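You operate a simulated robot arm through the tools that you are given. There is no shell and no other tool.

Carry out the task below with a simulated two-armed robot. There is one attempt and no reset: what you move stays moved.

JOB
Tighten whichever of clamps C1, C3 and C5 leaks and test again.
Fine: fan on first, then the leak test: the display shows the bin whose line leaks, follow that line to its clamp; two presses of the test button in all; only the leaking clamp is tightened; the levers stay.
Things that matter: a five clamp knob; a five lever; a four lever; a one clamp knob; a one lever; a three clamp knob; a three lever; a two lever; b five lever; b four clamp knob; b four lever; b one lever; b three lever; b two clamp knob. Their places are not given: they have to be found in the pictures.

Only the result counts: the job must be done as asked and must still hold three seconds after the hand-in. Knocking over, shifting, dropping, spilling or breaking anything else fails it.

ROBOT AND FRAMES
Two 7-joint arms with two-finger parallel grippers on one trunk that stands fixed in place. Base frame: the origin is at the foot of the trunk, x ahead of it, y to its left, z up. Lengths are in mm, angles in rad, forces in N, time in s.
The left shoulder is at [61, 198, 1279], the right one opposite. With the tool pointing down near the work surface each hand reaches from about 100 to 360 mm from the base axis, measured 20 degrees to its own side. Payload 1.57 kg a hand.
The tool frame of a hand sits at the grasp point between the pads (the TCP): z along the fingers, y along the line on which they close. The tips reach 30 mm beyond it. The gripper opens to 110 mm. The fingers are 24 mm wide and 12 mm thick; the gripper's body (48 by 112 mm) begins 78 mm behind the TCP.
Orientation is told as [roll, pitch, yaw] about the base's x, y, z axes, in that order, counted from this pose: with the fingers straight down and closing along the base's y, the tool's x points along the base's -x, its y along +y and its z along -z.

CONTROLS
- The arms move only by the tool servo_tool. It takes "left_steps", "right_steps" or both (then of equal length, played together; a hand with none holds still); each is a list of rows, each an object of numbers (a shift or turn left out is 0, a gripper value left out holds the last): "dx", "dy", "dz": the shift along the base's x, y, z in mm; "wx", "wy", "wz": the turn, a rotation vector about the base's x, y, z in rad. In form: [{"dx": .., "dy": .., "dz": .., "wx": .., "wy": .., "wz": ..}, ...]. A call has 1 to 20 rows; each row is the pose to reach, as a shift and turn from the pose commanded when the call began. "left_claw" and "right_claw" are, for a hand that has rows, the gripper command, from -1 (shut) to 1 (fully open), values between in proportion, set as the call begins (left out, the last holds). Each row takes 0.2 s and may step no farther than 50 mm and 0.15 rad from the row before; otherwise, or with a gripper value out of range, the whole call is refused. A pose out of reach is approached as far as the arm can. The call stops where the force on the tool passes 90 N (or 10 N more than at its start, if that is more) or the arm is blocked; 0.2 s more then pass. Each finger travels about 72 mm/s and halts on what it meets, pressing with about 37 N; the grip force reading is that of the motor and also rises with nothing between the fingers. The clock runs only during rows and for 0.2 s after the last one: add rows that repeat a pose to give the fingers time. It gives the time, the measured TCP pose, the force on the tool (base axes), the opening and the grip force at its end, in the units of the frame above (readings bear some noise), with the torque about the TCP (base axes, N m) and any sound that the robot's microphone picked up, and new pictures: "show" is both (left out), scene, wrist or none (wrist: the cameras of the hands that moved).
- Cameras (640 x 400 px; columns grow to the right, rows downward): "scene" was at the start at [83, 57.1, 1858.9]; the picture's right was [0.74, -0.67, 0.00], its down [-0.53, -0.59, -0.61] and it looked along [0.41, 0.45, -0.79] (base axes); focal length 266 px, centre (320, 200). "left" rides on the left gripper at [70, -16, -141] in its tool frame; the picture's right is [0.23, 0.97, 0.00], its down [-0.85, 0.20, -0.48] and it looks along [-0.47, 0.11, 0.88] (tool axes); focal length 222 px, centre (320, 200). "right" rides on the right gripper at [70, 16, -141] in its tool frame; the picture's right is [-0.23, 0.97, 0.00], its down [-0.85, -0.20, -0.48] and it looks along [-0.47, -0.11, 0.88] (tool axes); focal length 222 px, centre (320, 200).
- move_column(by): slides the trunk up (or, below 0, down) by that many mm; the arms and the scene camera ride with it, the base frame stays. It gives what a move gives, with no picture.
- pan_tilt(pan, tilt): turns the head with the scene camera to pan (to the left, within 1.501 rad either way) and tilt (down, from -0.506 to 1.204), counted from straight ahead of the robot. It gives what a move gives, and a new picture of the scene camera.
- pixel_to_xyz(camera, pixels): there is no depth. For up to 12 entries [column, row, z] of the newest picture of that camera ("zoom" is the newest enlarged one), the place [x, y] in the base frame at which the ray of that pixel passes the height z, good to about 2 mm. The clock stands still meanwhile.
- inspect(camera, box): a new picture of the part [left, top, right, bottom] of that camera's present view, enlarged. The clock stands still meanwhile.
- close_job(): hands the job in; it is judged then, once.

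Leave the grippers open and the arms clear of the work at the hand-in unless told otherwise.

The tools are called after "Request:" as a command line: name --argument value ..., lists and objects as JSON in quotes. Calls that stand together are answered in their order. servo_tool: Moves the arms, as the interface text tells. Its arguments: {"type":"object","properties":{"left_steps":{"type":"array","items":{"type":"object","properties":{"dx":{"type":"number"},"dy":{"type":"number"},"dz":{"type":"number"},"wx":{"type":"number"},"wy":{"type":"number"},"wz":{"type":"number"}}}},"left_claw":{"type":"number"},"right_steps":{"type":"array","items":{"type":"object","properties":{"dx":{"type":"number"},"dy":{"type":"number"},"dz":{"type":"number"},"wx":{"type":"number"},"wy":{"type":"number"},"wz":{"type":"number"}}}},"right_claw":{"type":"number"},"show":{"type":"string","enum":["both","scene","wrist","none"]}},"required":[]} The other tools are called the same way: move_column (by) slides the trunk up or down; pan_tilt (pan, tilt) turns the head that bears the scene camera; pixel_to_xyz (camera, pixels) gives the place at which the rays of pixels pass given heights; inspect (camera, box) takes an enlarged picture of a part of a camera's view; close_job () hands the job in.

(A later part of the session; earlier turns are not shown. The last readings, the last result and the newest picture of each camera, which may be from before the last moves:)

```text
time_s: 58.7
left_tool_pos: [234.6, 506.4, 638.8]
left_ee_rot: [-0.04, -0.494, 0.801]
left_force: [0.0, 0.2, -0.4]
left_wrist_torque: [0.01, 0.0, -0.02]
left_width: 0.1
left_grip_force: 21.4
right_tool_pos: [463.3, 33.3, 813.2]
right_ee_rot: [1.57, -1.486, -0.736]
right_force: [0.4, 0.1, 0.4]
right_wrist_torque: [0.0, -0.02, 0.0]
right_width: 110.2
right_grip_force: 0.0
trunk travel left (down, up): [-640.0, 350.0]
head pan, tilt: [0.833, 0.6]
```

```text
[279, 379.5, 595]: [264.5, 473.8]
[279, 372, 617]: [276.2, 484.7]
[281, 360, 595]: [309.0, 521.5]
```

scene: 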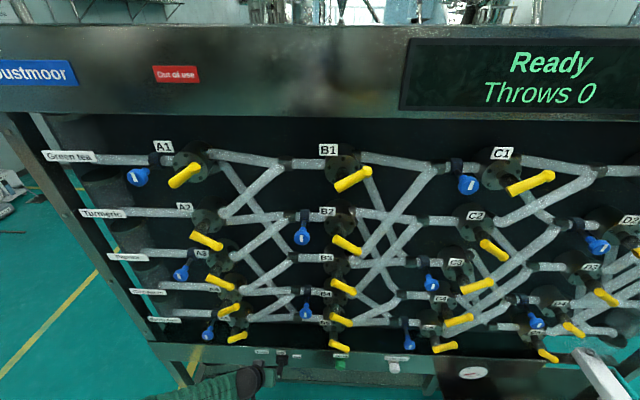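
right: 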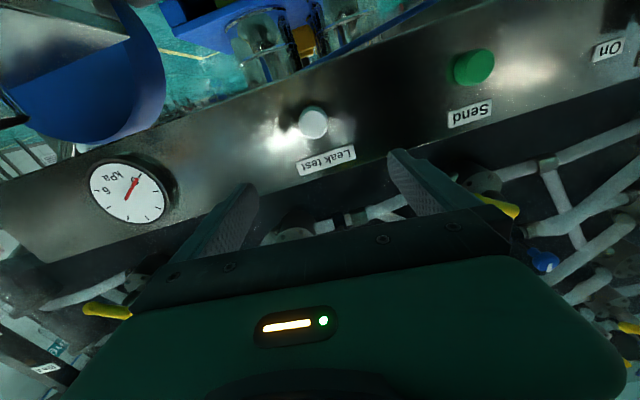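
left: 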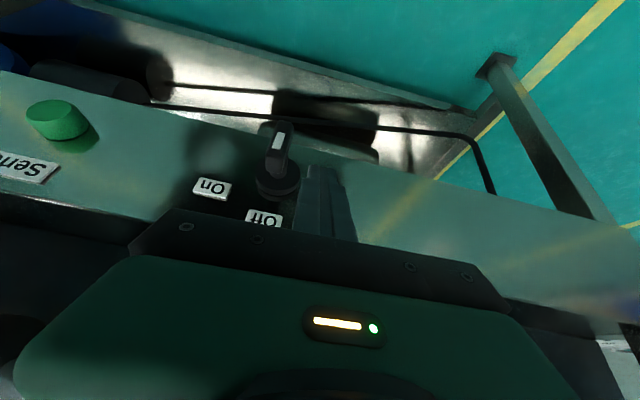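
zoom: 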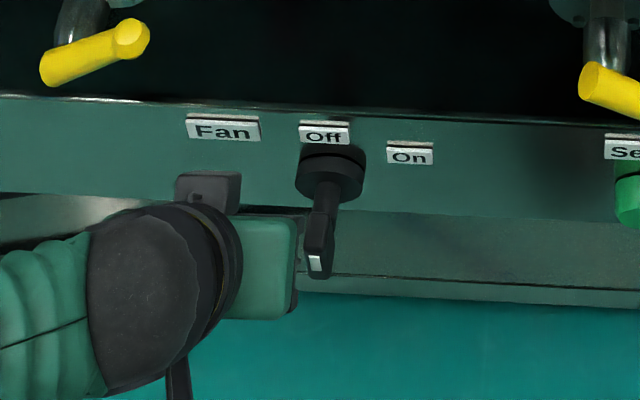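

The left and scene views put the handle centre near z≈603, U≈−152, P≈522–535, with its top near 624. The tip is at z≈607–612; I'll raise it about 5 mm and push right in small steps, stopping to look.

Request:
servo_tool --left_steps '[{"dz": 5}, {"dx": 4, "dy": -4, "dz": 5}, {"dx": 8, "dy": -8, "dz": 5}, {"dx": 12, "dy": -12, "dz": 5}, {"dx": 16, "dy": -16, "dz": 5}]' --show "wrist"

Request:
inspect --camera "left" --box '[190, 90, 380, 250]'

```text
time_s: 59.9
left_tool_pos: [249.2, 491.1, 643.0]
left_ee_rot: [-0.039, -0.491, 0.802]
left_force: [-0.5, -0.4, -0.2]
left_wrist_torque: [-0.01, 0.02, -0.01]
left_width: 0.0
left_grip_force: 21.3
right_tool_pos: [462.8, 33.7, 812.7]
right_ee_rot: [1.57, -1.486, -0.737]
right_force: [0.4, -0.6, 0.0]
right_wrist_torque: [-0.02, -0.01, 0.02]
right_width: 110.1
right_grip_force: 0.0
trunk travel left (down, up): [-640.0, 350.0]
head pan, tilt: [0.833, 0.6]
```

left: 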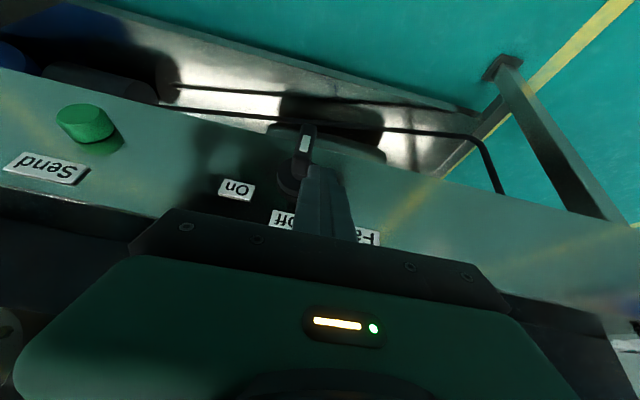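

```text
2.50 times, centred on (285, 170) of left
```

zoom: 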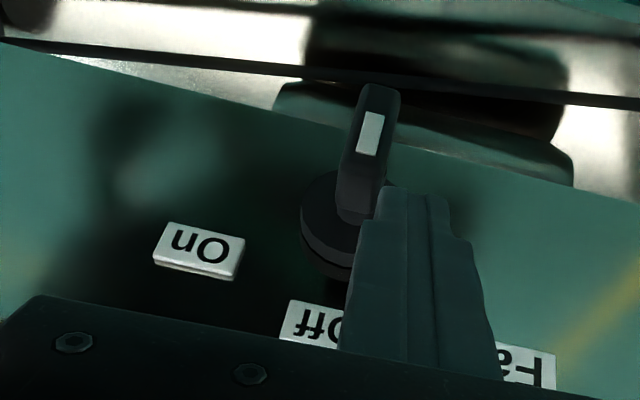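

The finger is now touching the handle's left side. I'll push further right in small steps.

Request:
servo_tool --left_steps '[{"dx": 3, "dy": -3}, {"dx": 6, "dy": -6}, {"dx": 9, "dy": -9}, {"dx": 12, "dy": -12}, {"dx": 15, "dy": -15}]' --show "wrist"

Request:
inspect --camera "left" --box '[190, 90, 380, 250]'

```text
time_s: 61.1
left_tool_pos: [265.2, 476.0, 642.9]
left_ee_rot: [-0.041, -0.485, 0.803]
left_force: [0.1, 0.3, 0.0]
left_wrist_torque: [0.02, 0.0, -0.01]
left_width: 0.1
left_grip_force: 20.7
right_tool_pos: [462.2, 33.3, 813.5]
right_ee_rot: [1.571, -1.488, -0.737]
right_force: [0.6, 0.4, 0.1]
right_wrist_torque: [-0.02, -0.02, 0.01]
right_width: 110.0
right_grip_force: 0.1
trunk travel left (down, up): [-640.0, 350.0]
head pan, tilt: [0.833, 0.6]
```

left: 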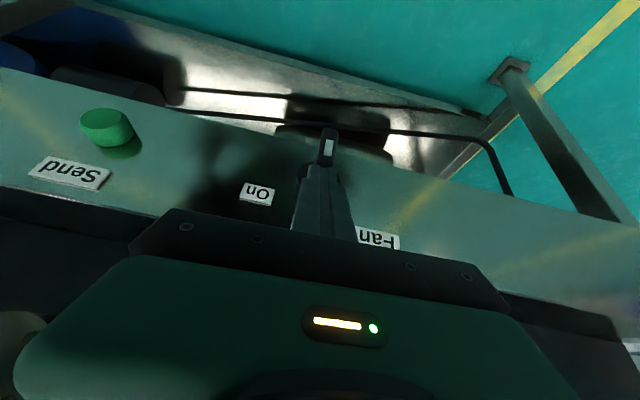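

```text
2.50 times, centred on (285, 170) of left
```

zoom: 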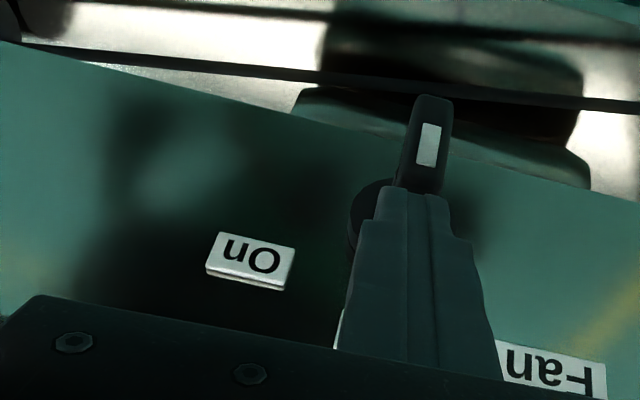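

The finger passed just above the handle (force 0, handle unmoved), so the handle sits lower than estimated. I'll go back left, lower by 15 mm using the trunk, and retry.

Request:
servo_tool --left_steps '[{"dx": -8, "dy": 8}, {"dx": -16, "dy": 16}, {"dx": -24, "dy": 24}, {"dx": -27, "dy": 27}]' --show "none"

Request:
move_column --by -15

Request:
servo_tool --left_steps '[{"dx": 3, "dy": -3}, {"dx": 6, "dy": -6}, {"dx": 9, "dy": -9}, {"dx": 12, "dy": -12}]' --show "wrist"

Request:
inspect --camera "left" --box '[190, 90, 380, 250]'

```text
time_s: 62.1
left_tool_pos: [237.6, 499.8, 642.7]
left_ee_rot: [-0.041, -0.494, 0.803]
left_force: [0.0, 1.0, 0.1]
left_wrist_torque: [0.01, 0.04, 0.02]
left_width: 0.0
left_grip_force: 21.1
right_tool_pos: [463.5, 33.5, 813.0]
right_ee_rot: [1.57, -1.488, -0.736]
right_force: [-0.7, 0.4, 0.3]
right_wrist_torque: [0.03, 0.02, -0.01]
right_width: 110.2
right_grip_force: 0.1
trunk travel left (down, up): [-640.0, 350.0]
head pan, tilt: [0.833, 0.6]
```

```text
time_s: 62.8
left_tool_pos: [237.3, 501.1, 628.1]
left_ee_rot: [-0.038, -0.494, 0.802]
left_force: [0.2, -0.9, -0.4]
left_wrist_torque: [0.02, 0.0, 0.02]
left_width: 0.1
left_grip_force: 21.1
right_tool_pos: [462.7, 32.3, 797.7]
right_ee_rot: [1.572, -1.487, -0.739]
right_force: [-0.2, -0.1, 0.3]
right_wrist_torque: [0.02, 0.01, 0.01]
right_width: 109.8
right_grip_force: 0.1
trunk travel left (down, up): [-625.0, 365.0]
head pan, tilt: [0.833, 0.6]
```

```text
time_s: 63.8
left_tool_pos: [250.1, 489.4, 627.7]
left_ee_rot: [-0.042, -0.49, 0.803]
left_force: [0.4, -0.1, 0.0]
left_wrist_torque: [0.01, -0.02, 0.01]
left_width: 0.0
left_grip_force: 21.5
right_tool_pos: [463.0, 31.9, 798.1]
right_ee_rot: [1.571, -1.488, -0.736]
right_force: [0.3, 0.0, 0.3]
right_wrist_torque: [0.04, -0.02, -0.01]
right_width: 110.1
right_grip_force: 0.0
trunk travel left (down, up): [-625.0, 365.0]
head pan, tilt: [0.833, 0.6]
```

left: 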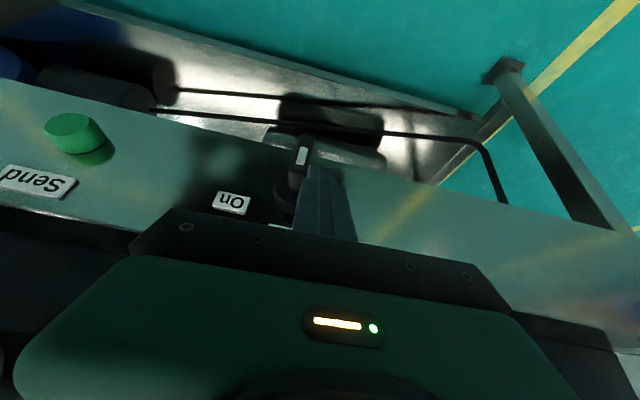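

```text
2.50 times, centred on (285, 170) of left
```

zoom: 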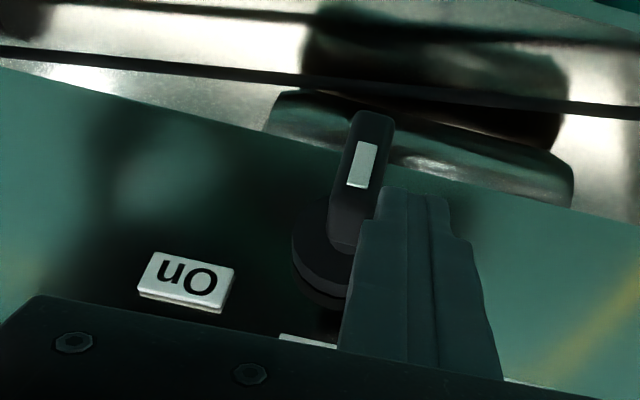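

Now the tip overlaps the upper part of the bar. Pushing right in small steps.

Request:
servo_tool --left_steps '[{"dx": 3, "dy": -3}, {"dx": 6, "dy": -6}, {"dx": 9, "dy": -9}, {"dx": 12, "dy": -12}]' --show "wrist"

Request:
inspect --camera "left" --box '[190, 90, 380, 250]'

```text
time_s: 64.8
left_tool_pos: [262.1, 477.3, 628.0]
left_ee_rot: [-0.044, -0.484, 0.801]
left_force: [0.1, 0.5, 0.8]
left_wrist_torque: [0.01, -0.01, 0.03]
left_width: 0.0
left_grip_force: 21.3
right_tool_pos: [462.8, 32.0, 797.2]
right_ee_rot: [1.572, -1.487, -0.739]
right_force: [0.4, -0.9, -0.7]
right_wrist_torque: [0.05, -0.01, 0.01]
right_width: 109.9
right_grip_force: 0.0
trunk travel left (down, up): [-625.0, 365.0]
head pan, tilt: [0.833, 0.6]
```

left: 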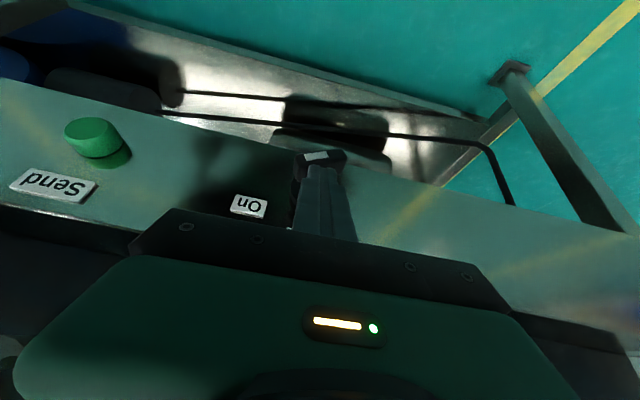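

```text
2.50 times, centred on (285, 170) of left
```

zoom: 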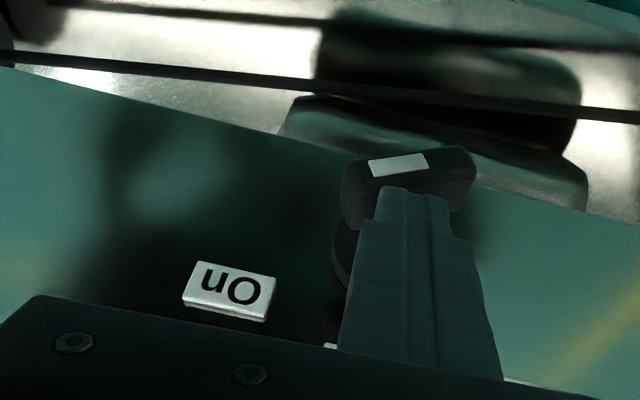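

The handle turned to nearly horizontal. I'll lift the finger off with the trunk and look at the result and the display.

Request:
move_column --by 60

Request:
servo_tool --left_steps '[{"dz": 0}]' --show "both"

Request:
inspect --camera "left" --box '[190, 80, 400, 250]'

Request:
inspect --camera "scene" --box '[220, 330, 500, 400]'

```text
time_s: 65.8
left_tool_pos: [262.4, 478.0, 687.5]
left_ee_rot: [-0.043, -0.485, 0.801]
left_force: [0.2, -0.1, 0.1]
left_wrist_torque: [-0.01, -0.01, 0.01]
left_width: 0.0
left_grip_force: 21.1
right_tool_pos: [462.5, 32.6, 857.0]
right_ee_rot: [1.568, -1.486, -0.733]
right_force: [-0.3, -0.5, -0.1]
right_wrist_torque: [0.0, -0.02, -0.02]
right_width: 110.4
right_grip_force: 0.0
trunk travel left (down, up): [-685.0, 305.0]
head pan, tilt: [0.833, 0.6]
```

```text
time_s: 66.2
left_tool_pos: [261.8, 478.7, 687.7]
left_ee_rot: [-0.043, -0.484, 0.802]
left_force: [0.0, -0.6, 0.1]
left_wrist_torque: [0.03, 0.0, 0.0]
left_width: 0.0
left_grip_force: 21.6
right_tool_pos: [462.8, 33.2, 857.7]
right_ee_rot: [1.573, -1.489, -0.74]
right_force: [-0.8, 0.5, 0.2]
right_wrist_torque: [0.03, -0.04, 0.04]
right_width: 110.0
right_grip_force: 0.0
trunk travel left (down, up): [-685.0, 305.0]
head pan, tilt: [0.833, 0.6]
```

scene: 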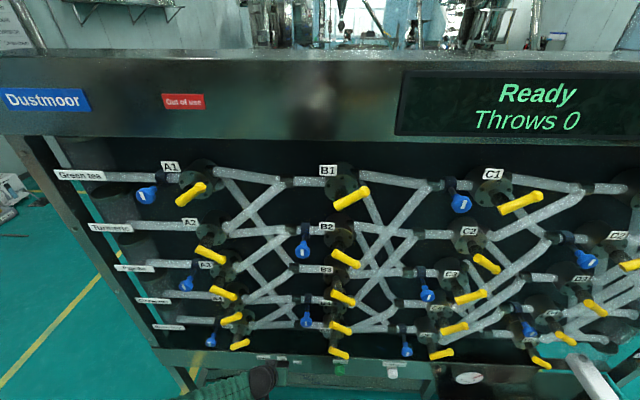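
left: 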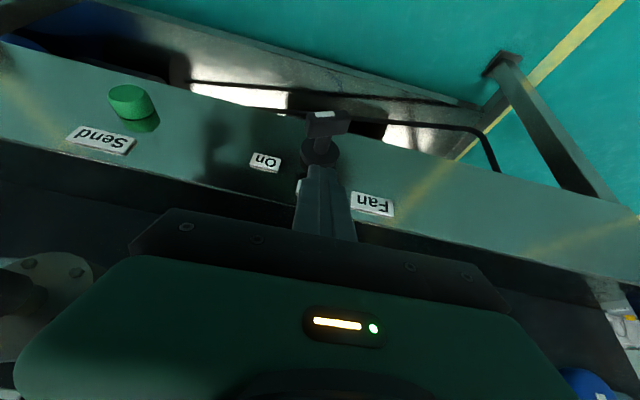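

```text
2.35 times, centred on (295, 165) of left
```

zoom: 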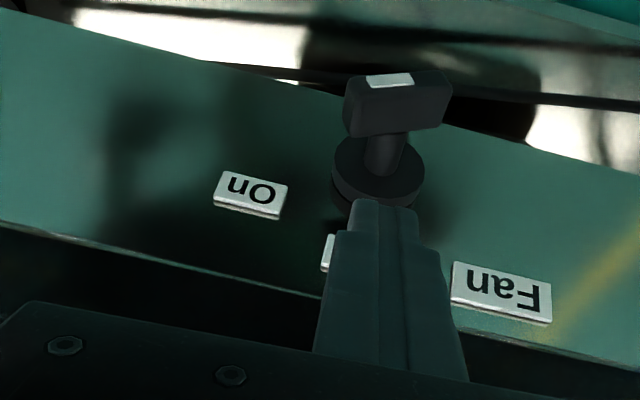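

```text
2.29 times, centred on (360, 365) of scene
```

zoom: 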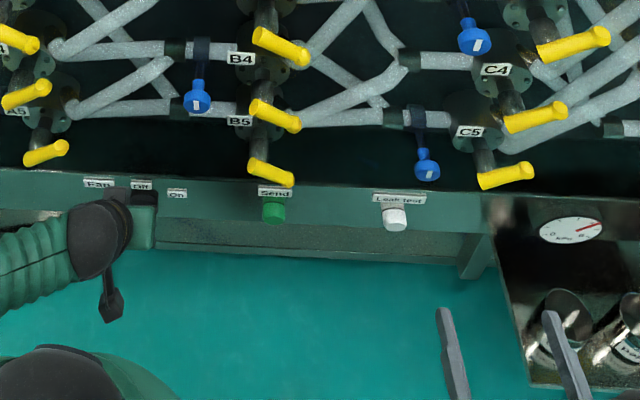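

The gauge needle has swung from 0 to the high side: the fan runs and the handle points to "On". Next I'll retract the left hand along its approach path.

Request:
servo_tool --left_steps '[{"dx": -11, "dy": -11, "dz": 30}, {"dx": -22, "dy": -22, "dz": 60}, {"dx": -33, "dy": -32, "dz": 90}, {"dx": -44, "dy": -42, "dz": 117}, {"dx": -47, "dy": -54, "dz": 127, "wx": -0.088, "wy": 0.08}, {"dx": -50, "dy": -66, "dz": 138, "wx": -0.177, "wy": 0.16}, {"dx": -53, "dy": -80, "dz": 150, "wx": -0.266, "wy": 0.24}, {"dx": -57, "dy": -98, "dz": 168, "wx": -0.355, "wy": 0.32}, {"dx": -62, "dy": -100, "dz": 210, "wx": -0.355, "wy": 0.32}]' --left_claw -1 --show "scene"

```text
time_s: 68.2
left_tool_pos: [206.5, 385.6, 894.2]
left_ee_rot: [-0.061, -0.006, 0.805]
left_force: [-0.2, -0.2, 0.1]
left_wrist_torque: [0.02, 0.01, -0.01]
left_width: 0.0
left_grip_force: 22.1
left hand out of reach, approached as far as the arm can: row 5, 6, 9
right_tool_pos: [463.4, 30.7, 857.2]
right_ee_rot: [1.588, -1.486, -0.756]
right_force: [0.5, -0.2, -0.1]
right_wrist_torque: [0.02, -0.04, -0.02]
right_width: 110.1
right_grip_force: 0.1
trunk travel left (down, up): [-685.0, 305.0]
head pan, tilt: [0.833, 0.6]
```

scene: 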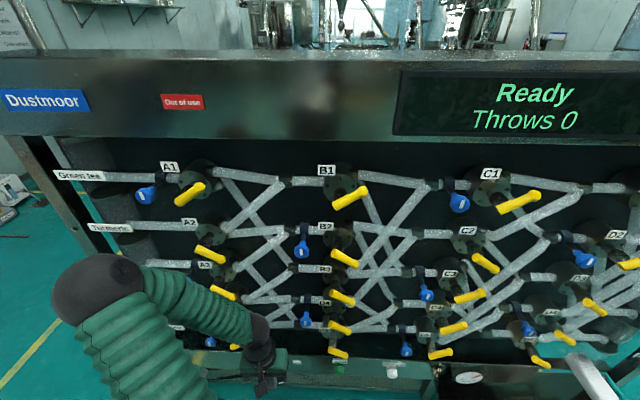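

Lifting the left hand higher out of the way and opening it.

Request:
servo_tool --left_steps '[{"dx": -5, "dy": -3, "dz": 45}, {"dx": -10, "dy": -6, "dz": 90}, {"dx": -15, "dy": -8, "dz": 135}, {"dx": -20, "dy": -10, "dz": 180}, {"dx": -23, "dy": -11, "dz": 225}, {"dx": -23, "dy": -11, "dz": 270}]' --left_claw 0.5 --show "none"

Request:
move_column --by -270

Request:
servo_tool --right_steps '[{"dz": 0}]' --show "both"

```text
time_s: 69.6
left_tool_pos: [193.9, 396.7, 1132.6]
left_ee_rot: [-0.06, -0.004, 0.806]
left_force: [0.3, 0.1, -0.2]
left_wrist_torque: [-0.01, 0.04, -0.01]
left_width: 82.6
left_grip_force: 0.0
left hand out of reach, approached as far as the arm can: row 1, 2, 3, 5, 6
right_tool_pos: [462.9, 35.9, 857.6]
right_ee_rot: [1.528, -1.489, -0.694]
right_force: [-0.2, 0.8, -0.6]
right_wrist_torque: [-0.03, -0.01, -0.01]
right_width: 110.2
right_grip_force: 0.1
trunk travel left (down, up): [-685.0, 305.0]
head pan, tilt: [0.833, 0.6]
```

```text
time_s: 71.7
left_tool_pos: [142.0, 306.1, 866.3]
left_ee_rot: [-0.124, 0.258, 0.798]
left_force: [0.6, -1.1, 0.1]
left_wrist_torque: [-0.01, -0.04, -0.05]
left_width: 82.5
left_grip_force: 0.1
right_tool_pos: [462.0, 31.3, 651.6]
right_ee_rot: [1.557, -1.486, -0.725]
right_force: [0.0, -0.1, 0.8]
right_wrist_torque: [-0.01, 0.02, -0.03]
right_width: 110.2
right_grip_force: 0.0
trunk travel left (down, up): [-473.0, 517.0]
head pan, tilt: [0.833, 0.6]
stopped: the arm was blocked; the commanded pose is now the measured one
```

```text
time_s: 72.1
left_tool_pos: [142.6, 305.5, 866.5]
left_ee_rot: [-0.124, 0.259, 0.798]
left_force: [0.3, 0.2, -0.2]
left_wrist_torque: [-0.01, 0.01, -0.03]
left_width: 82.7
left_grip_force: 0.0
right_tool_pos: [462.3, 31.8, 650.8]
right_ee_rot: [1.557, -1.487, -0.721]
right_force: [0.0, 1.1, 0.1]
right_wrist_torque: [0.03, 0.04, -0.01]
right_width: 110.2
right_grip_force: 0.1
trunk travel left (down, up): [-473.0, 517.0]
head pan, tilt: [0.833, 0.6]
```

scene: 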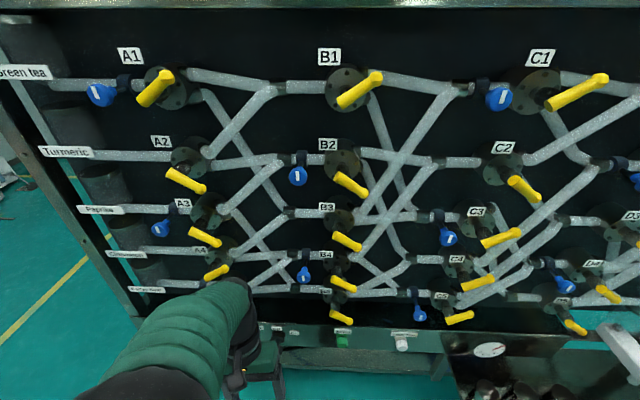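
right: 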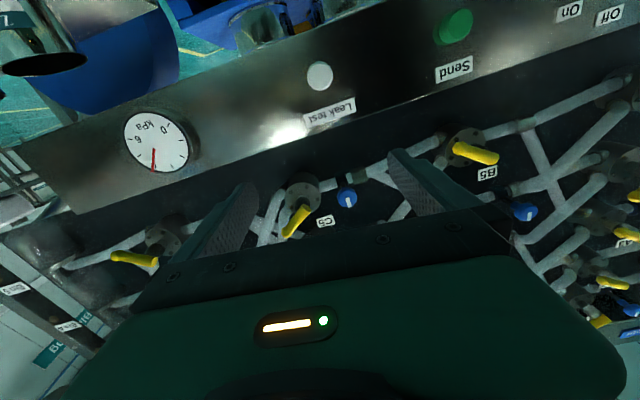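

The trunk stopped: the left arm (elbow low) was blocked, probably against the robot's own base. I'll raise the left hand to free its elbow.

Request:
servo_tool --left_steps '[{"dz": 30}, {"dx": 8, "dy": 10, "dz": 60}, {"dx": 16, "dy": 20, "dz": 90}, {"dx": 24, "dy": 30, "dz": 120}, {"dx": 32, "dy": 40, "dz": 150}, {"dx": 40, "dy": 50, "dz": 190, "wx": 0.05, "wy": -0.045}, {"dx": 50, "dy": 50, "dz": 230, "wx": 0.1, "wy": -0.09}, {"dx": 70, "dy": 40, "dz": 270, "wx": 0.15, "wy": -0.135}, {"dx": 90, "dy": 20, "dz": 310, "wx": 0.19, "wy": -0.17}]' --show "scene"

```text
time_s: 73.1
left_tool_pos: [112.3, 259.7, 934.8]
left_ee_rot: [-0.217, 0.574, 0.791]
left_force: [16.2, 37.8, -9.5]
left_wrist_torque: [0.96, -0.93, -1.98]
left_width: 93.8
left_grip_force: 6.7
left hand out of reach, approached as far as the arm can: row 1, 2, 3, 4
right_tool_pos: [460.7, 32.5, 660.7]
right_ee_rot: [1.567, -1.485, -0.732]
right_force: [-0.2, -1.3, -1.0]
right_wrist_torque: [0.01, -0.02, 0.01]
right_width: 109.9
right_grip_force: 0.0
trunk travel left (down, up): [-473.0, 517.0]
head pan, tilt: [0.833, 0.6]
stopped in row 5 (left hand): the arm was blocked; the commanded pose is now the measured one
```

scene: 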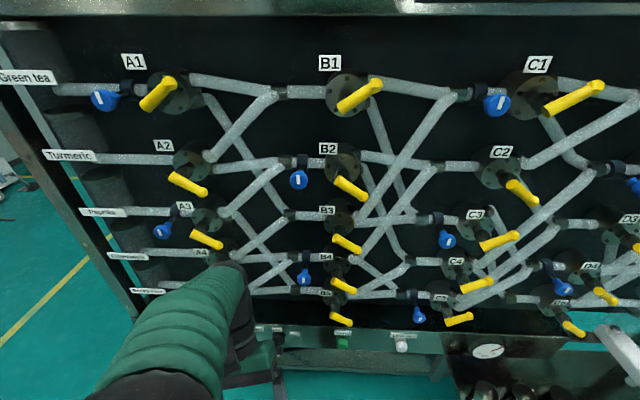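

The left gripper touched the robot's own trunk. I'll move the left hand forward and left away from the trunk, rotating it upright, in small steps.

Request:
servo_tool --left_steps '[{"dx": -4, "dy": 16, "wx": 0.06, "wy": -0.055}, {"dx": -8, "dy": 32, "wx": 0.12, "wy": -0.11}, {"dx": -12, "dy": 48, "wx": 0.18, "wy": -0.165}, {"dx": -14, "dy": 64, "wx": 0.24, "wy": -0.22}, {"dx": -16, "dy": 80, "wx": 0.3, "wy": -0.275}]' --show "both"

```text
time_s: 74.0
left_tool_pos: [108.2, 272.5, 906.8]
left_ee_rot: [-0.28, 0.422, 0.65]
left_force: [43.7, 66.3, 65.6]
left_wrist_torque: [-1.85, -2.87, 4.4]
left_width: 81.8
left_grip_force: 0.0
left hand out of reach, approached as far as the arm can: row 2, 3, 4
right_tool_pos: [460.5, 32.3, 665.4]
right_ee_rot: [1.565, -1.487, -0.731]
right_force: [-0.2, 0.6, 0.6]
right_wrist_torque: [-0.05, 0.04, 0.0]
right_width: 109.8
right_grip_force: 0.1
trunk travel left (down, up): [-473.0, 517.0]
head pan, tilt: [0.833, 0.6]
stopped in row 4 (left hand): the arm was blocked; the commanded pose is now the measured one
```

scene: 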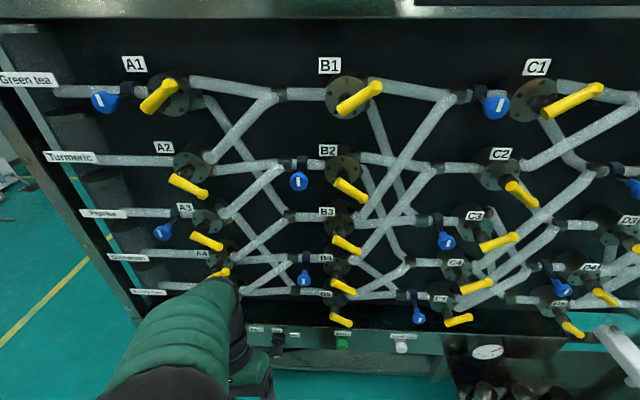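
left: 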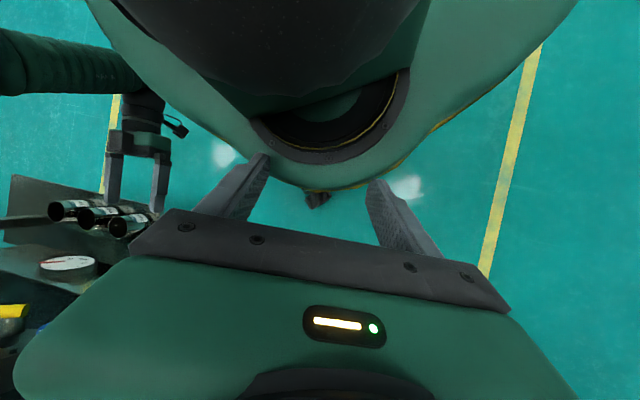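

The left gripper is jammed against the robot's own base column. Raising the trunk lifts the whole arm off it; the right hand rises in free space.

Request:
move_column --by 120

Request:
servo_tool --left_steps '[{"dz": 0}]' --show "both"

```text
time_s: 75.5
left_tool_pos: [107.8, 275.3, 1008.1]
left_ee_rot: [-0.272, 0.424, 0.64]
left_force: [6.1, 6.1, 2.3]
left_wrist_torque: [-0.01, -0.06, 0.36]
left_width: 82.9
left_grip_force: 0.4
right_tool_pos: [461.9, 32.1, 765.8]
right_ee_rot: [1.562, -1.487, -0.728]
right_force: [-0.3, 0.1, -0.4]
right_wrist_torque: [0.01, 0.01, 0.0]
right_width: 109.9
right_grip_force: 0.0
trunk travel left (down, up): [-593.0, 397.0]
head pan, tilt: [0.833, 0.6]
```

```text
time_s: 75.9
left_tool_pos: [108.2, 275.6, 1008.8]
left_ee_rot: [-0.274, 0.424, 0.639]
left_force: [6.6, 6.3, 2.4]
left_wrist_torque: [-0.02, -0.13, 0.45]
left_width: 82.8
left_grip_force: 0.3
right_tool_pos: [462.1, 31.9, 766.2]
right_ee_rot: [1.564, -1.487, -0.728]
right_force: [-0.6, 0.0, 1.4]
right_wrist_torque: [0.02, 0.01, -0.03]
right_width: 109.8
right_grip_force: 0.1
trunk travel left (down, up): [-593.0, 397.0]
head pan, tilt: [0.833, 0.6]
```

scene: 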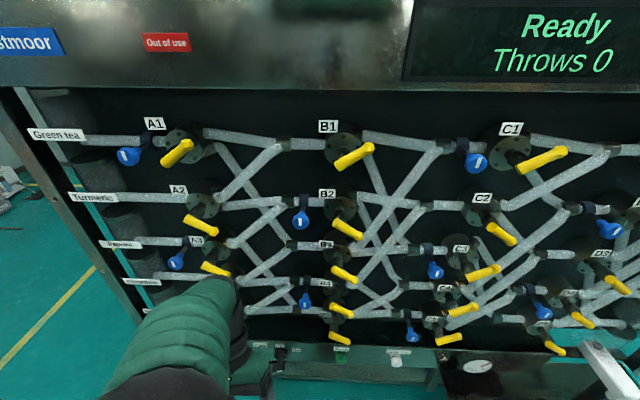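
left: 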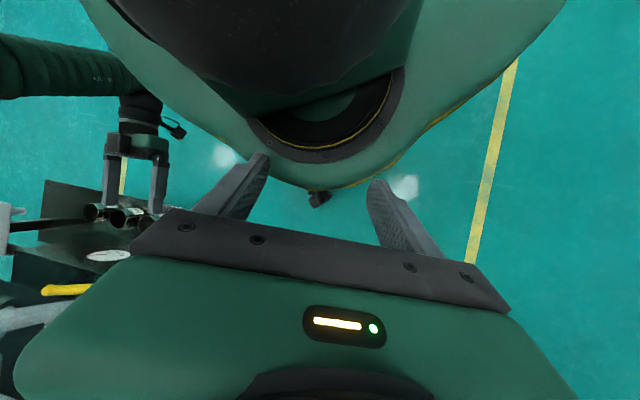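

Mostly freed (about 9 N left). I'll move the left hand forward away from the trunk first.

Request:
servo_tool --left_steps '[{"dx": 10, "dy": 12, "dz": 5}, {"dx": 20, "dy": 24, "dz": 10}, {"dx": 30, "dy": 36, "dz": 15}, {"dx": 40, "dy": 48, "dz": 20}]' --show "scene"

```text
time_s: 76.9
left_tool_pos: [148.5, 323.1, 1029.6]
left_ee_rot: [-0.273, 0.427, 0.638]
left_force: [-0.2, 0.8, -0.8]
left_wrist_torque: [-0.01, -0.02, 0.02]
left_width: 82.4
left_grip_force: 0.1
right_tool_pos: [462.8, 32.5, 766.6]
right_ee_rot: [1.555, -1.487, -0.723]
right_force: [0.0, -0.1, -0.1]
right_wrist_torque: [0.01, 0.03, 0.02]
right_width: 110.5
right_grip_force: 0.0
trunk travel left (down, up): [-593.0, 397.0]
head pan, tilt: [0.833, 0.6]
```

scene: 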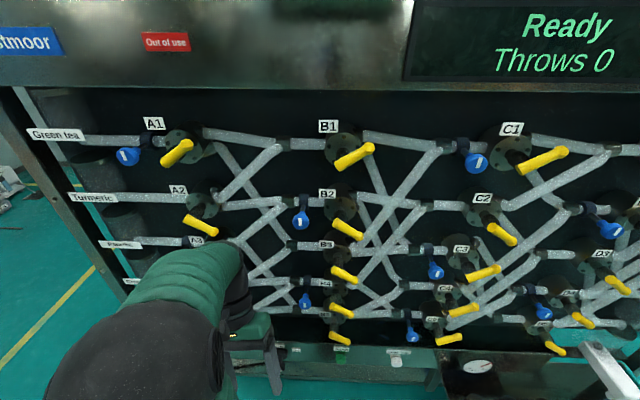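

Free now. I'll rotate the left hand upright and raise it to the high parked pose.

Request:
servo_tool --left_steps '[{"dx": 10, "dy": 0, "dz": 30, "wx": 0.059, "wy": -0.023, "wz": 0.02}, {"dx": 20, "dy": 0, "dz": 60, "wx": 0.118, "wy": -0.045, "wz": 0.04}, {"dx": 32, "dy": -5, "dz": 95, "wx": 0.177, "wy": -0.068, "wz": 0.06}, {"dx": 44, "dy": -10, "dz": 130, "wx": 0.236, "wy": -0.09, "wz": 0.08}, {"dx": 58, "dy": -15, "dz": 165, "wx": 0.296, "wy": -0.113, "wz": 0.1}, {"dx": 72, "dy": -20, "dz": 200, "wx": 0.355, "wy": -0.136, "wz": 0.12}, {"dx": 90, "dy": -27, "dz": 235, "wx": 0.414, "wy": -0.158, "wz": 0.14}, {"dx": 108, "dy": -33, "dz": 275, "wx": 0.473, "wy": -0.181, "wz": 0.167}]' --show "scene"

```text
time_s: 78.7
left_tool_pos: [264.7, 291.6, 1306.3]
left_ee_rot: [-0.046, -0.027, 0.857]
left_force: [-0.8, -1.3, 0.2]
left_wrist_torque: [0.04, -0.03, 0.01]
left_width: 82.6
left_grip_force: 0.1
left hand out of reach, approached as far as the arm can: row 3, 4, 5, 6, 7, 8
right_tool_pos: [461.2, 31.8, 765.5]
right_ee_rot: [1.58, -1.488, -0.743]
right_force: [0.4, 0.0, -0.1]
right_wrist_torque: [-0.04, 0.0, -0.02]
right_width: 109.8
right_grip_force: 0.1
trunk travel left (down, up): [-593.0, 397.0]
head pan, tilt: [0.833, 0.6]
```

scene: 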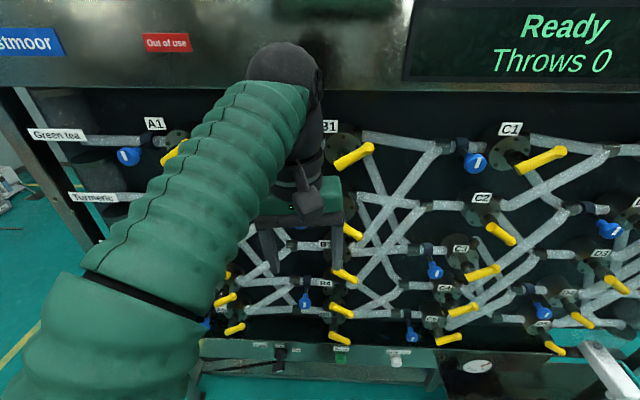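

The left arm is parked high. Now I'll lower the trunk 184 to bring the right hand to button height, with the right fingers closing for the press.

Request:
move_column --by -184

Request:
servo_tool --right_steps '[{"dx": 10, "dy": 30}, {"dx": 20, "dy": 60}, {"dx": 25, "dy": 75}, {"dx": 25, "dy": 75}]' --right_claw -1 --show "both"

```text
time_s: 80.7
left_tool_pos: [268.0, 294.1, 1118.5]
left_ee_rot: [-0.044, -0.019, 0.855]
left_force: [-0.4, -0.4, 0.7]
left_wrist_torque: [-0.01, 0.0, 0.01]
left_width: 82.5
left_grip_force: 0.0
right_tool_pos: [462.4, 31.9, 580.8]
right_ee_rot: [1.568, -1.488, -0.732]
right_force: [-0.3, -0.6, -0.1]
right_wrist_torque: [-0.02, 0.0, -0.01]
right_width: 109.8
right_grip_force: 0.1
trunk travel left (down, up): [-409.0, 581.0]
head pan, tilt: [0.833, 0.6]
```

```text
time_s: 81.7
left_tool_pos: [268.6, 293.7, 1119.4]
left_ee_rot: [-0.044, -0.02, 0.856]
left_force: [-0.1, -0.8, -0.5]
left_wrist_torque: [0.0, -0.02, 0.01]
left_width: 82.4
left_grip_force: 0.2
right_tool_pos: [497.1, 89.8, 579.0]
right_ee_rot: [1.541, -1.486, -0.747]
right_force: [0.6, -0.7, 0.5]
right_wrist_torque: [0.0, -0.01, 0.0]
right_width: 0.0
right_grip_force: 18.1
trunk travel left (down, up): [-409.0, 581.0]
head pan, tilt: [0.833, 0.6]
```

scene: 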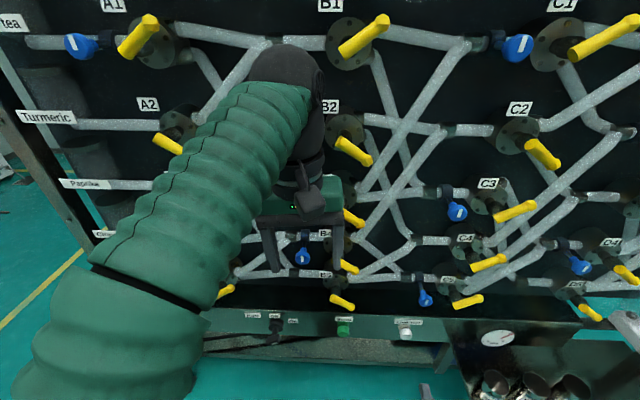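
right: 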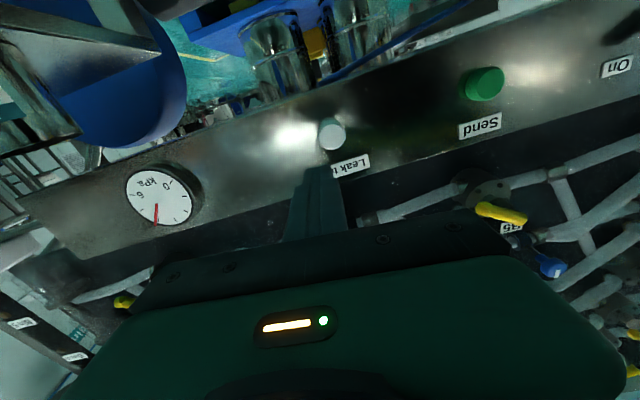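

The closed fingers are at P≈415, U≈288. The button centre is at U≈270, z≈580. I'll approach to about 20 mm before it, correcting sideways.

Request:
servo_tool --right_steps '[{"dx": 14, "dy": 22, "dz": 1}, {"dx": 28, "dy": 44, "dz": 2}, {"dx": 42, "dy": 64, "dz": 3}, {"dx": 56, "dy": 80, "dz": 3}, {"dx": 66, "dy": 92, "dz": 3}, {"dx": 66, "dy": 92, "dz": 3}]' --show "both"

Request:
inspect --camera "right" --box '[250, 80, 440, 220]'

Request:
inspect --camera "scene" --box '[340, 280, 470, 380]'

```text
time_s: 83.3
left_tool_pos: [268.2, 292.4, 1120.1]
left_ee_rot: [-0.043, -0.013, 0.849]
left_force: [-0.1, 0.6, -0.3]
left_wrist_torque: [0.0, 0.0, 0.0]
left_width: 82.6
left_grip_force: 0.0
right_tool_pos: [576.4, 171.5, 588.4]
right_ee_rot: [1.601, -1.482, -0.808]
right_force: [1.6, -0.8, 0.5]
right_wrist_torque: [0.0, -0.01, 0.0]
right_width: 0.1
right_grip_force: 21.3
right hand out of reach, approached as far as the arm can: row 2, 3, 4, 5, 6
trunk travel left (down, up): [-409.0, 581.0]
head pan, tilt: [0.833, 0.6]
stopped in row 6 (right hand): the arm was blocked; the commanded pose is now the measured one
```

scene: 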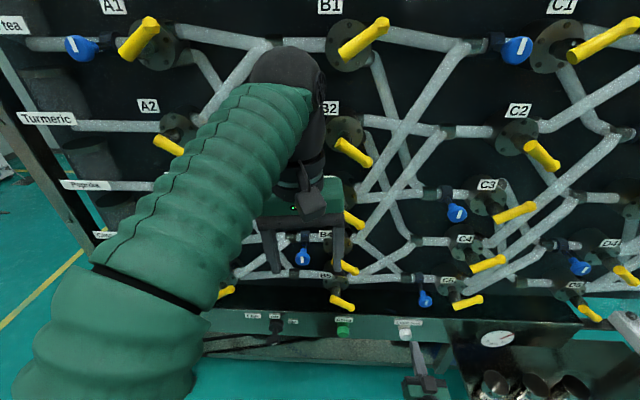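
right: 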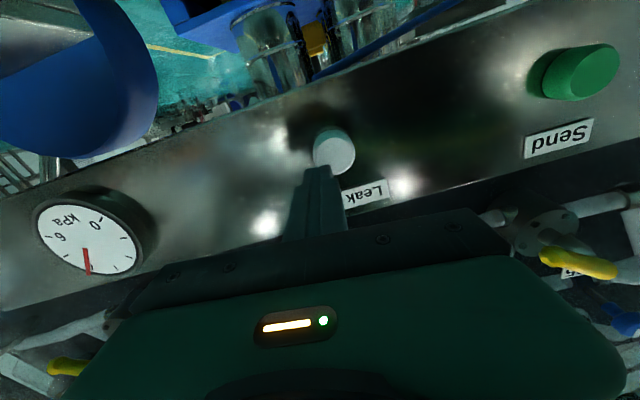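

```text
2.86 times, centred on (345, 150) of right
```

zoom: 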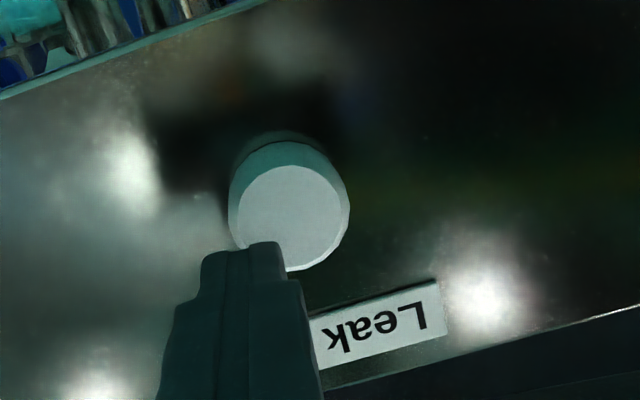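

```text
4.00 times, centred on (405, 330) of scene
```

zoom: 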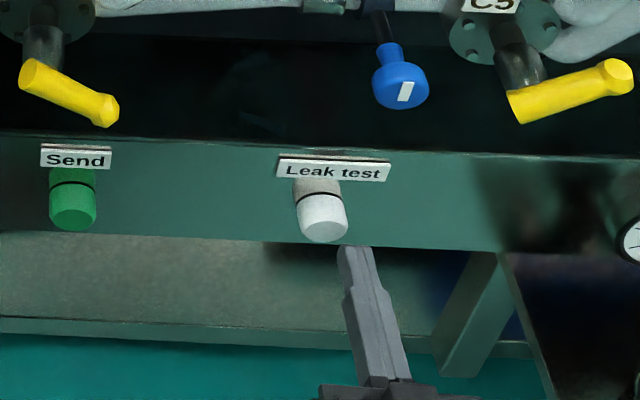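

The tip is about 16 mm right of the button centre and the arm cannot go further left. Opening the fingers to about 24 mm puts the left finger (U≈262–274) right on the button, with the other finger clear of it. I'll open first, then check.

Request:
servo_tool --right_steps '[{"dz": -2}, {"dz": -4}, {"dz": -4}]' --right_claw -0.56 --show "wrist"

Request:
inspect --camera "right" --box '[250, 80, 440, 220]'

```text
time_s: 84.1
left_tool_pos: [266.7, 293.9, 1119.6]
left_ee_rot: [-0.041, -0.015, 0.851]
left_force: [-0.5, -0.8, 0.4]
left_wrist_torque: [-0.01, -0.02, 0.03]
left_width: 82.4
left_grip_force: 0.0
right_tool_pos: [576.8, 172.3, 584.5]
right_ee_rot: [1.615, -1.485, -0.822]
right_force: [0.1, -0.2, -0.7]
right_wrist_torque: [0.0, 0.02, 0.02]
right_width: 24.2
right_grip_force: 0.1
trunk travel left (down, up): [-409.0, 581.0]
head pan, tilt: [0.833, 0.6]
```

right: 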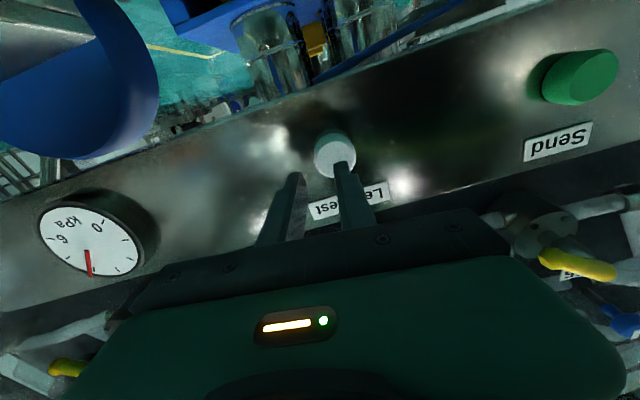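

```text
2.86 times, centred on (345, 150) of right
```

zoom: 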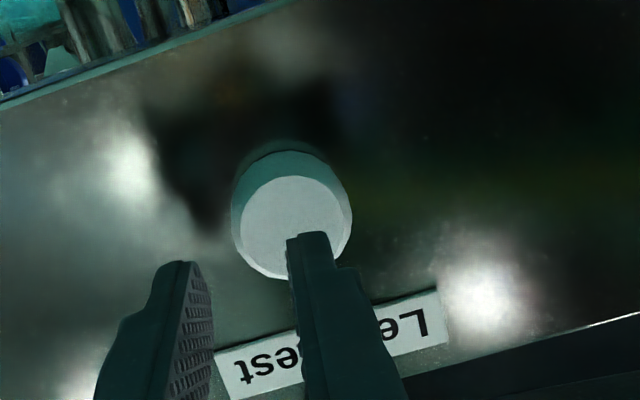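

The left finger is aligned with the button. Pressing forward now in small steps (first press).

Request:
servo_tool --right_steps '[{"dx": 5, "dy": 5}, {"dx": 10, "dy": 10}, {"dx": 14, "dy": 14}, {"dx": 17, "dy": 17}, {"dx": 19, "dy": 19}, {"dx": 21, "dy": 21}]' --show "both"

```text
time_s: 85.5
left_tool_pos: [263.0, 287.7, 1121.6]
left_ee_rot: [-0.043, -0.022, 0.854]
left_force: [-0.2, 0.4, 0.4]
left_wrist_torque: [0.05, 0.01, -0.01]
left_width: 82.4
left_grip_force: 0.1
right_tool_pos: [592.7, 191.0, 585.2]
right_ee_rot: [1.667, -1.483, -0.87]
right_force: [-19.0, -22.0, 10.5]
right_wrist_torque: [0.17, -0.14, 0.38]
right_width: 23.9
right_grip_force: 0.1
trunk travel left (down, up): [-409.0, 581.0]
head pan, tilt: [0.833, 0.6]
heard: click
```

scene: 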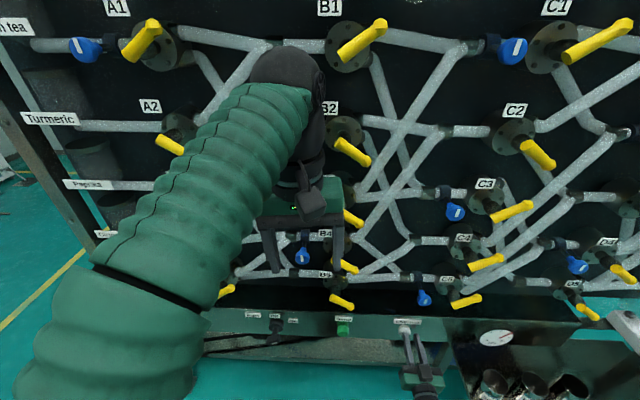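
right: 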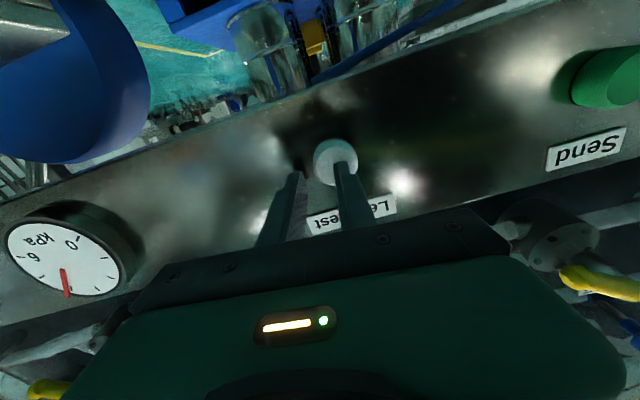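

A click: the first press is registered. I'll back off and tilt the head up to read the display.

Request:
servo_tool --right_steps '[{"dx": -15, "dy": -15}, {"dx": -30, "dy": -30}, {"dx": -45, "dy": -50}, {"dx": -60, "dy": -70}, {"dx": -75, "dy": -95}]' --show "none"

Request:
pan_tilt --pan 0.65 --tilt 0.1

```text
time_s: 86.7
left_tool_pos: [267.7, 294.0, 1121.1]
left_ee_rot: [-0.043, -0.018, 0.851]
left_force: [-0.6, 0.6, -0.5]
left_wrist_torque: [0.02, 0.0, -0.01]
left_width: 82.4
left_grip_force: 0.0
right_tool_pos: [517.2, 105.6, 584.8]
right_ee_rot: [1.64, -1.483, -0.829]
right_force: [-0.2, 0.3, 0.1]
right_wrist_torque: [-0.01, 0.01, -0.01]
right_width: 24.2
right_grip_force: 0.2
trunk travel left (down, up): [-409.0, 581.0]
head pan, tilt: [0.833, 0.6]
```

```text
time_s: 87.7
left_tool_pos: [267.0, 294.2, 1120.2]
left_ee_rot: [-0.042, -0.016, 0.852]
left_force: [0.0, 0.0, 0.8]
left_wrist_torque: [0.03, 0.01, -0.01]
left_width: 82.2
left_grip_force: 0.1
right_tool_pos: [517.9, 103.1, 582.6]
right_ee_rot: [1.591, -1.482, -0.787]
right_force: [0.0, 0.2, -0.7]
right_wrist_torque: [-0.02, 0.05, 0.0]
right_width: 24.2
right_grip_force: 0.1
trunk travel left (down, up): [-409.0, 581.0]
head pan, tilt: [0.649, 0.099]
```

scene: 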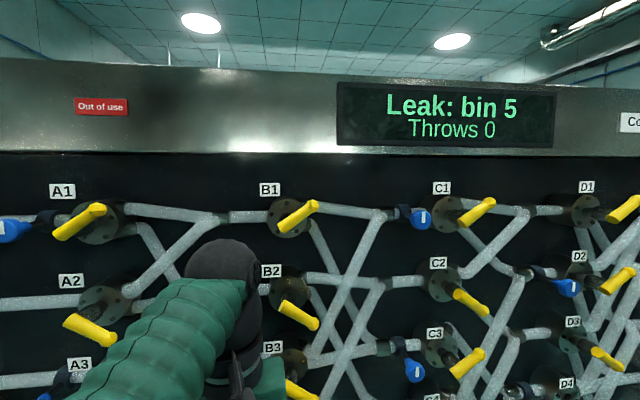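

The display reads "Leak: bin 5". Now I'll trace the line back from Bin 5, starting with the right side of the panel.

Request:
pan_tilt --pan 0.45 --tilt 0.5

Request:
inspect --camera "scene" --box '[340, 40, 640, 220]'

Request:
inspect --camera "scene" --box '[340, 180, 640, 360]'

```text
time_s: 88.5
left_tool_pos: [267.7, 293.8, 1118.3]
left_ee_rot: [-0.041, -0.016, 0.855]
left_force: [0.3, -0.1, 0.0]
left_wrist_torque: [-0.03, 0.02, 0.02]
left_width: 82.6
left_grip_force: 0.0
right_tool_pos: [516.4, 104.3, 581.2]
right_ee_rot: [1.587, -1.484, -0.782]
right_force: [-0.8, 0.6, 0.7]
right_wrist_torque: [0.0, 0.03, 0.01]
right_width: 24.3
right_grip_force: 0.1
trunk travel left (down, up): [-409.0, 581.0]
head pan, tilt: [0.45, 0.499]
```

scene: 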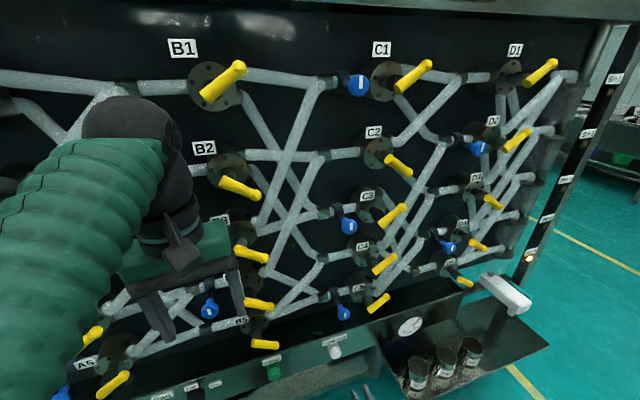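

```text
2.13 times, centred on (490, 130) of scene
```

zoom: 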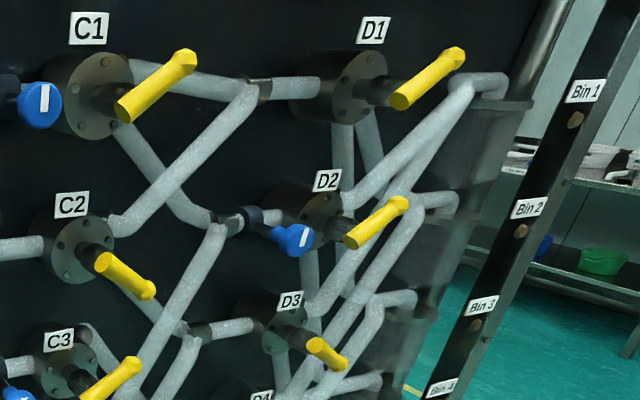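

```text
2.13 times, centred on (490, 270) of scene
```

zoom: 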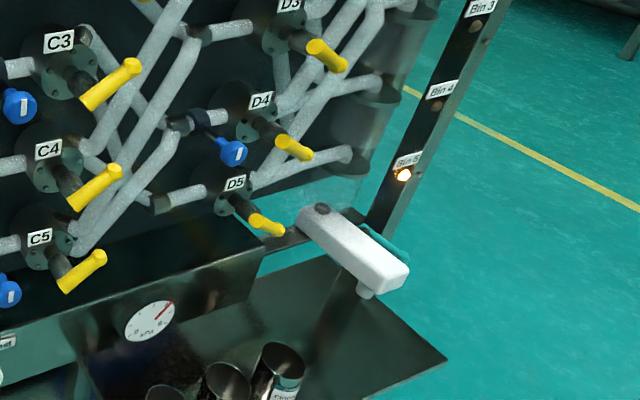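

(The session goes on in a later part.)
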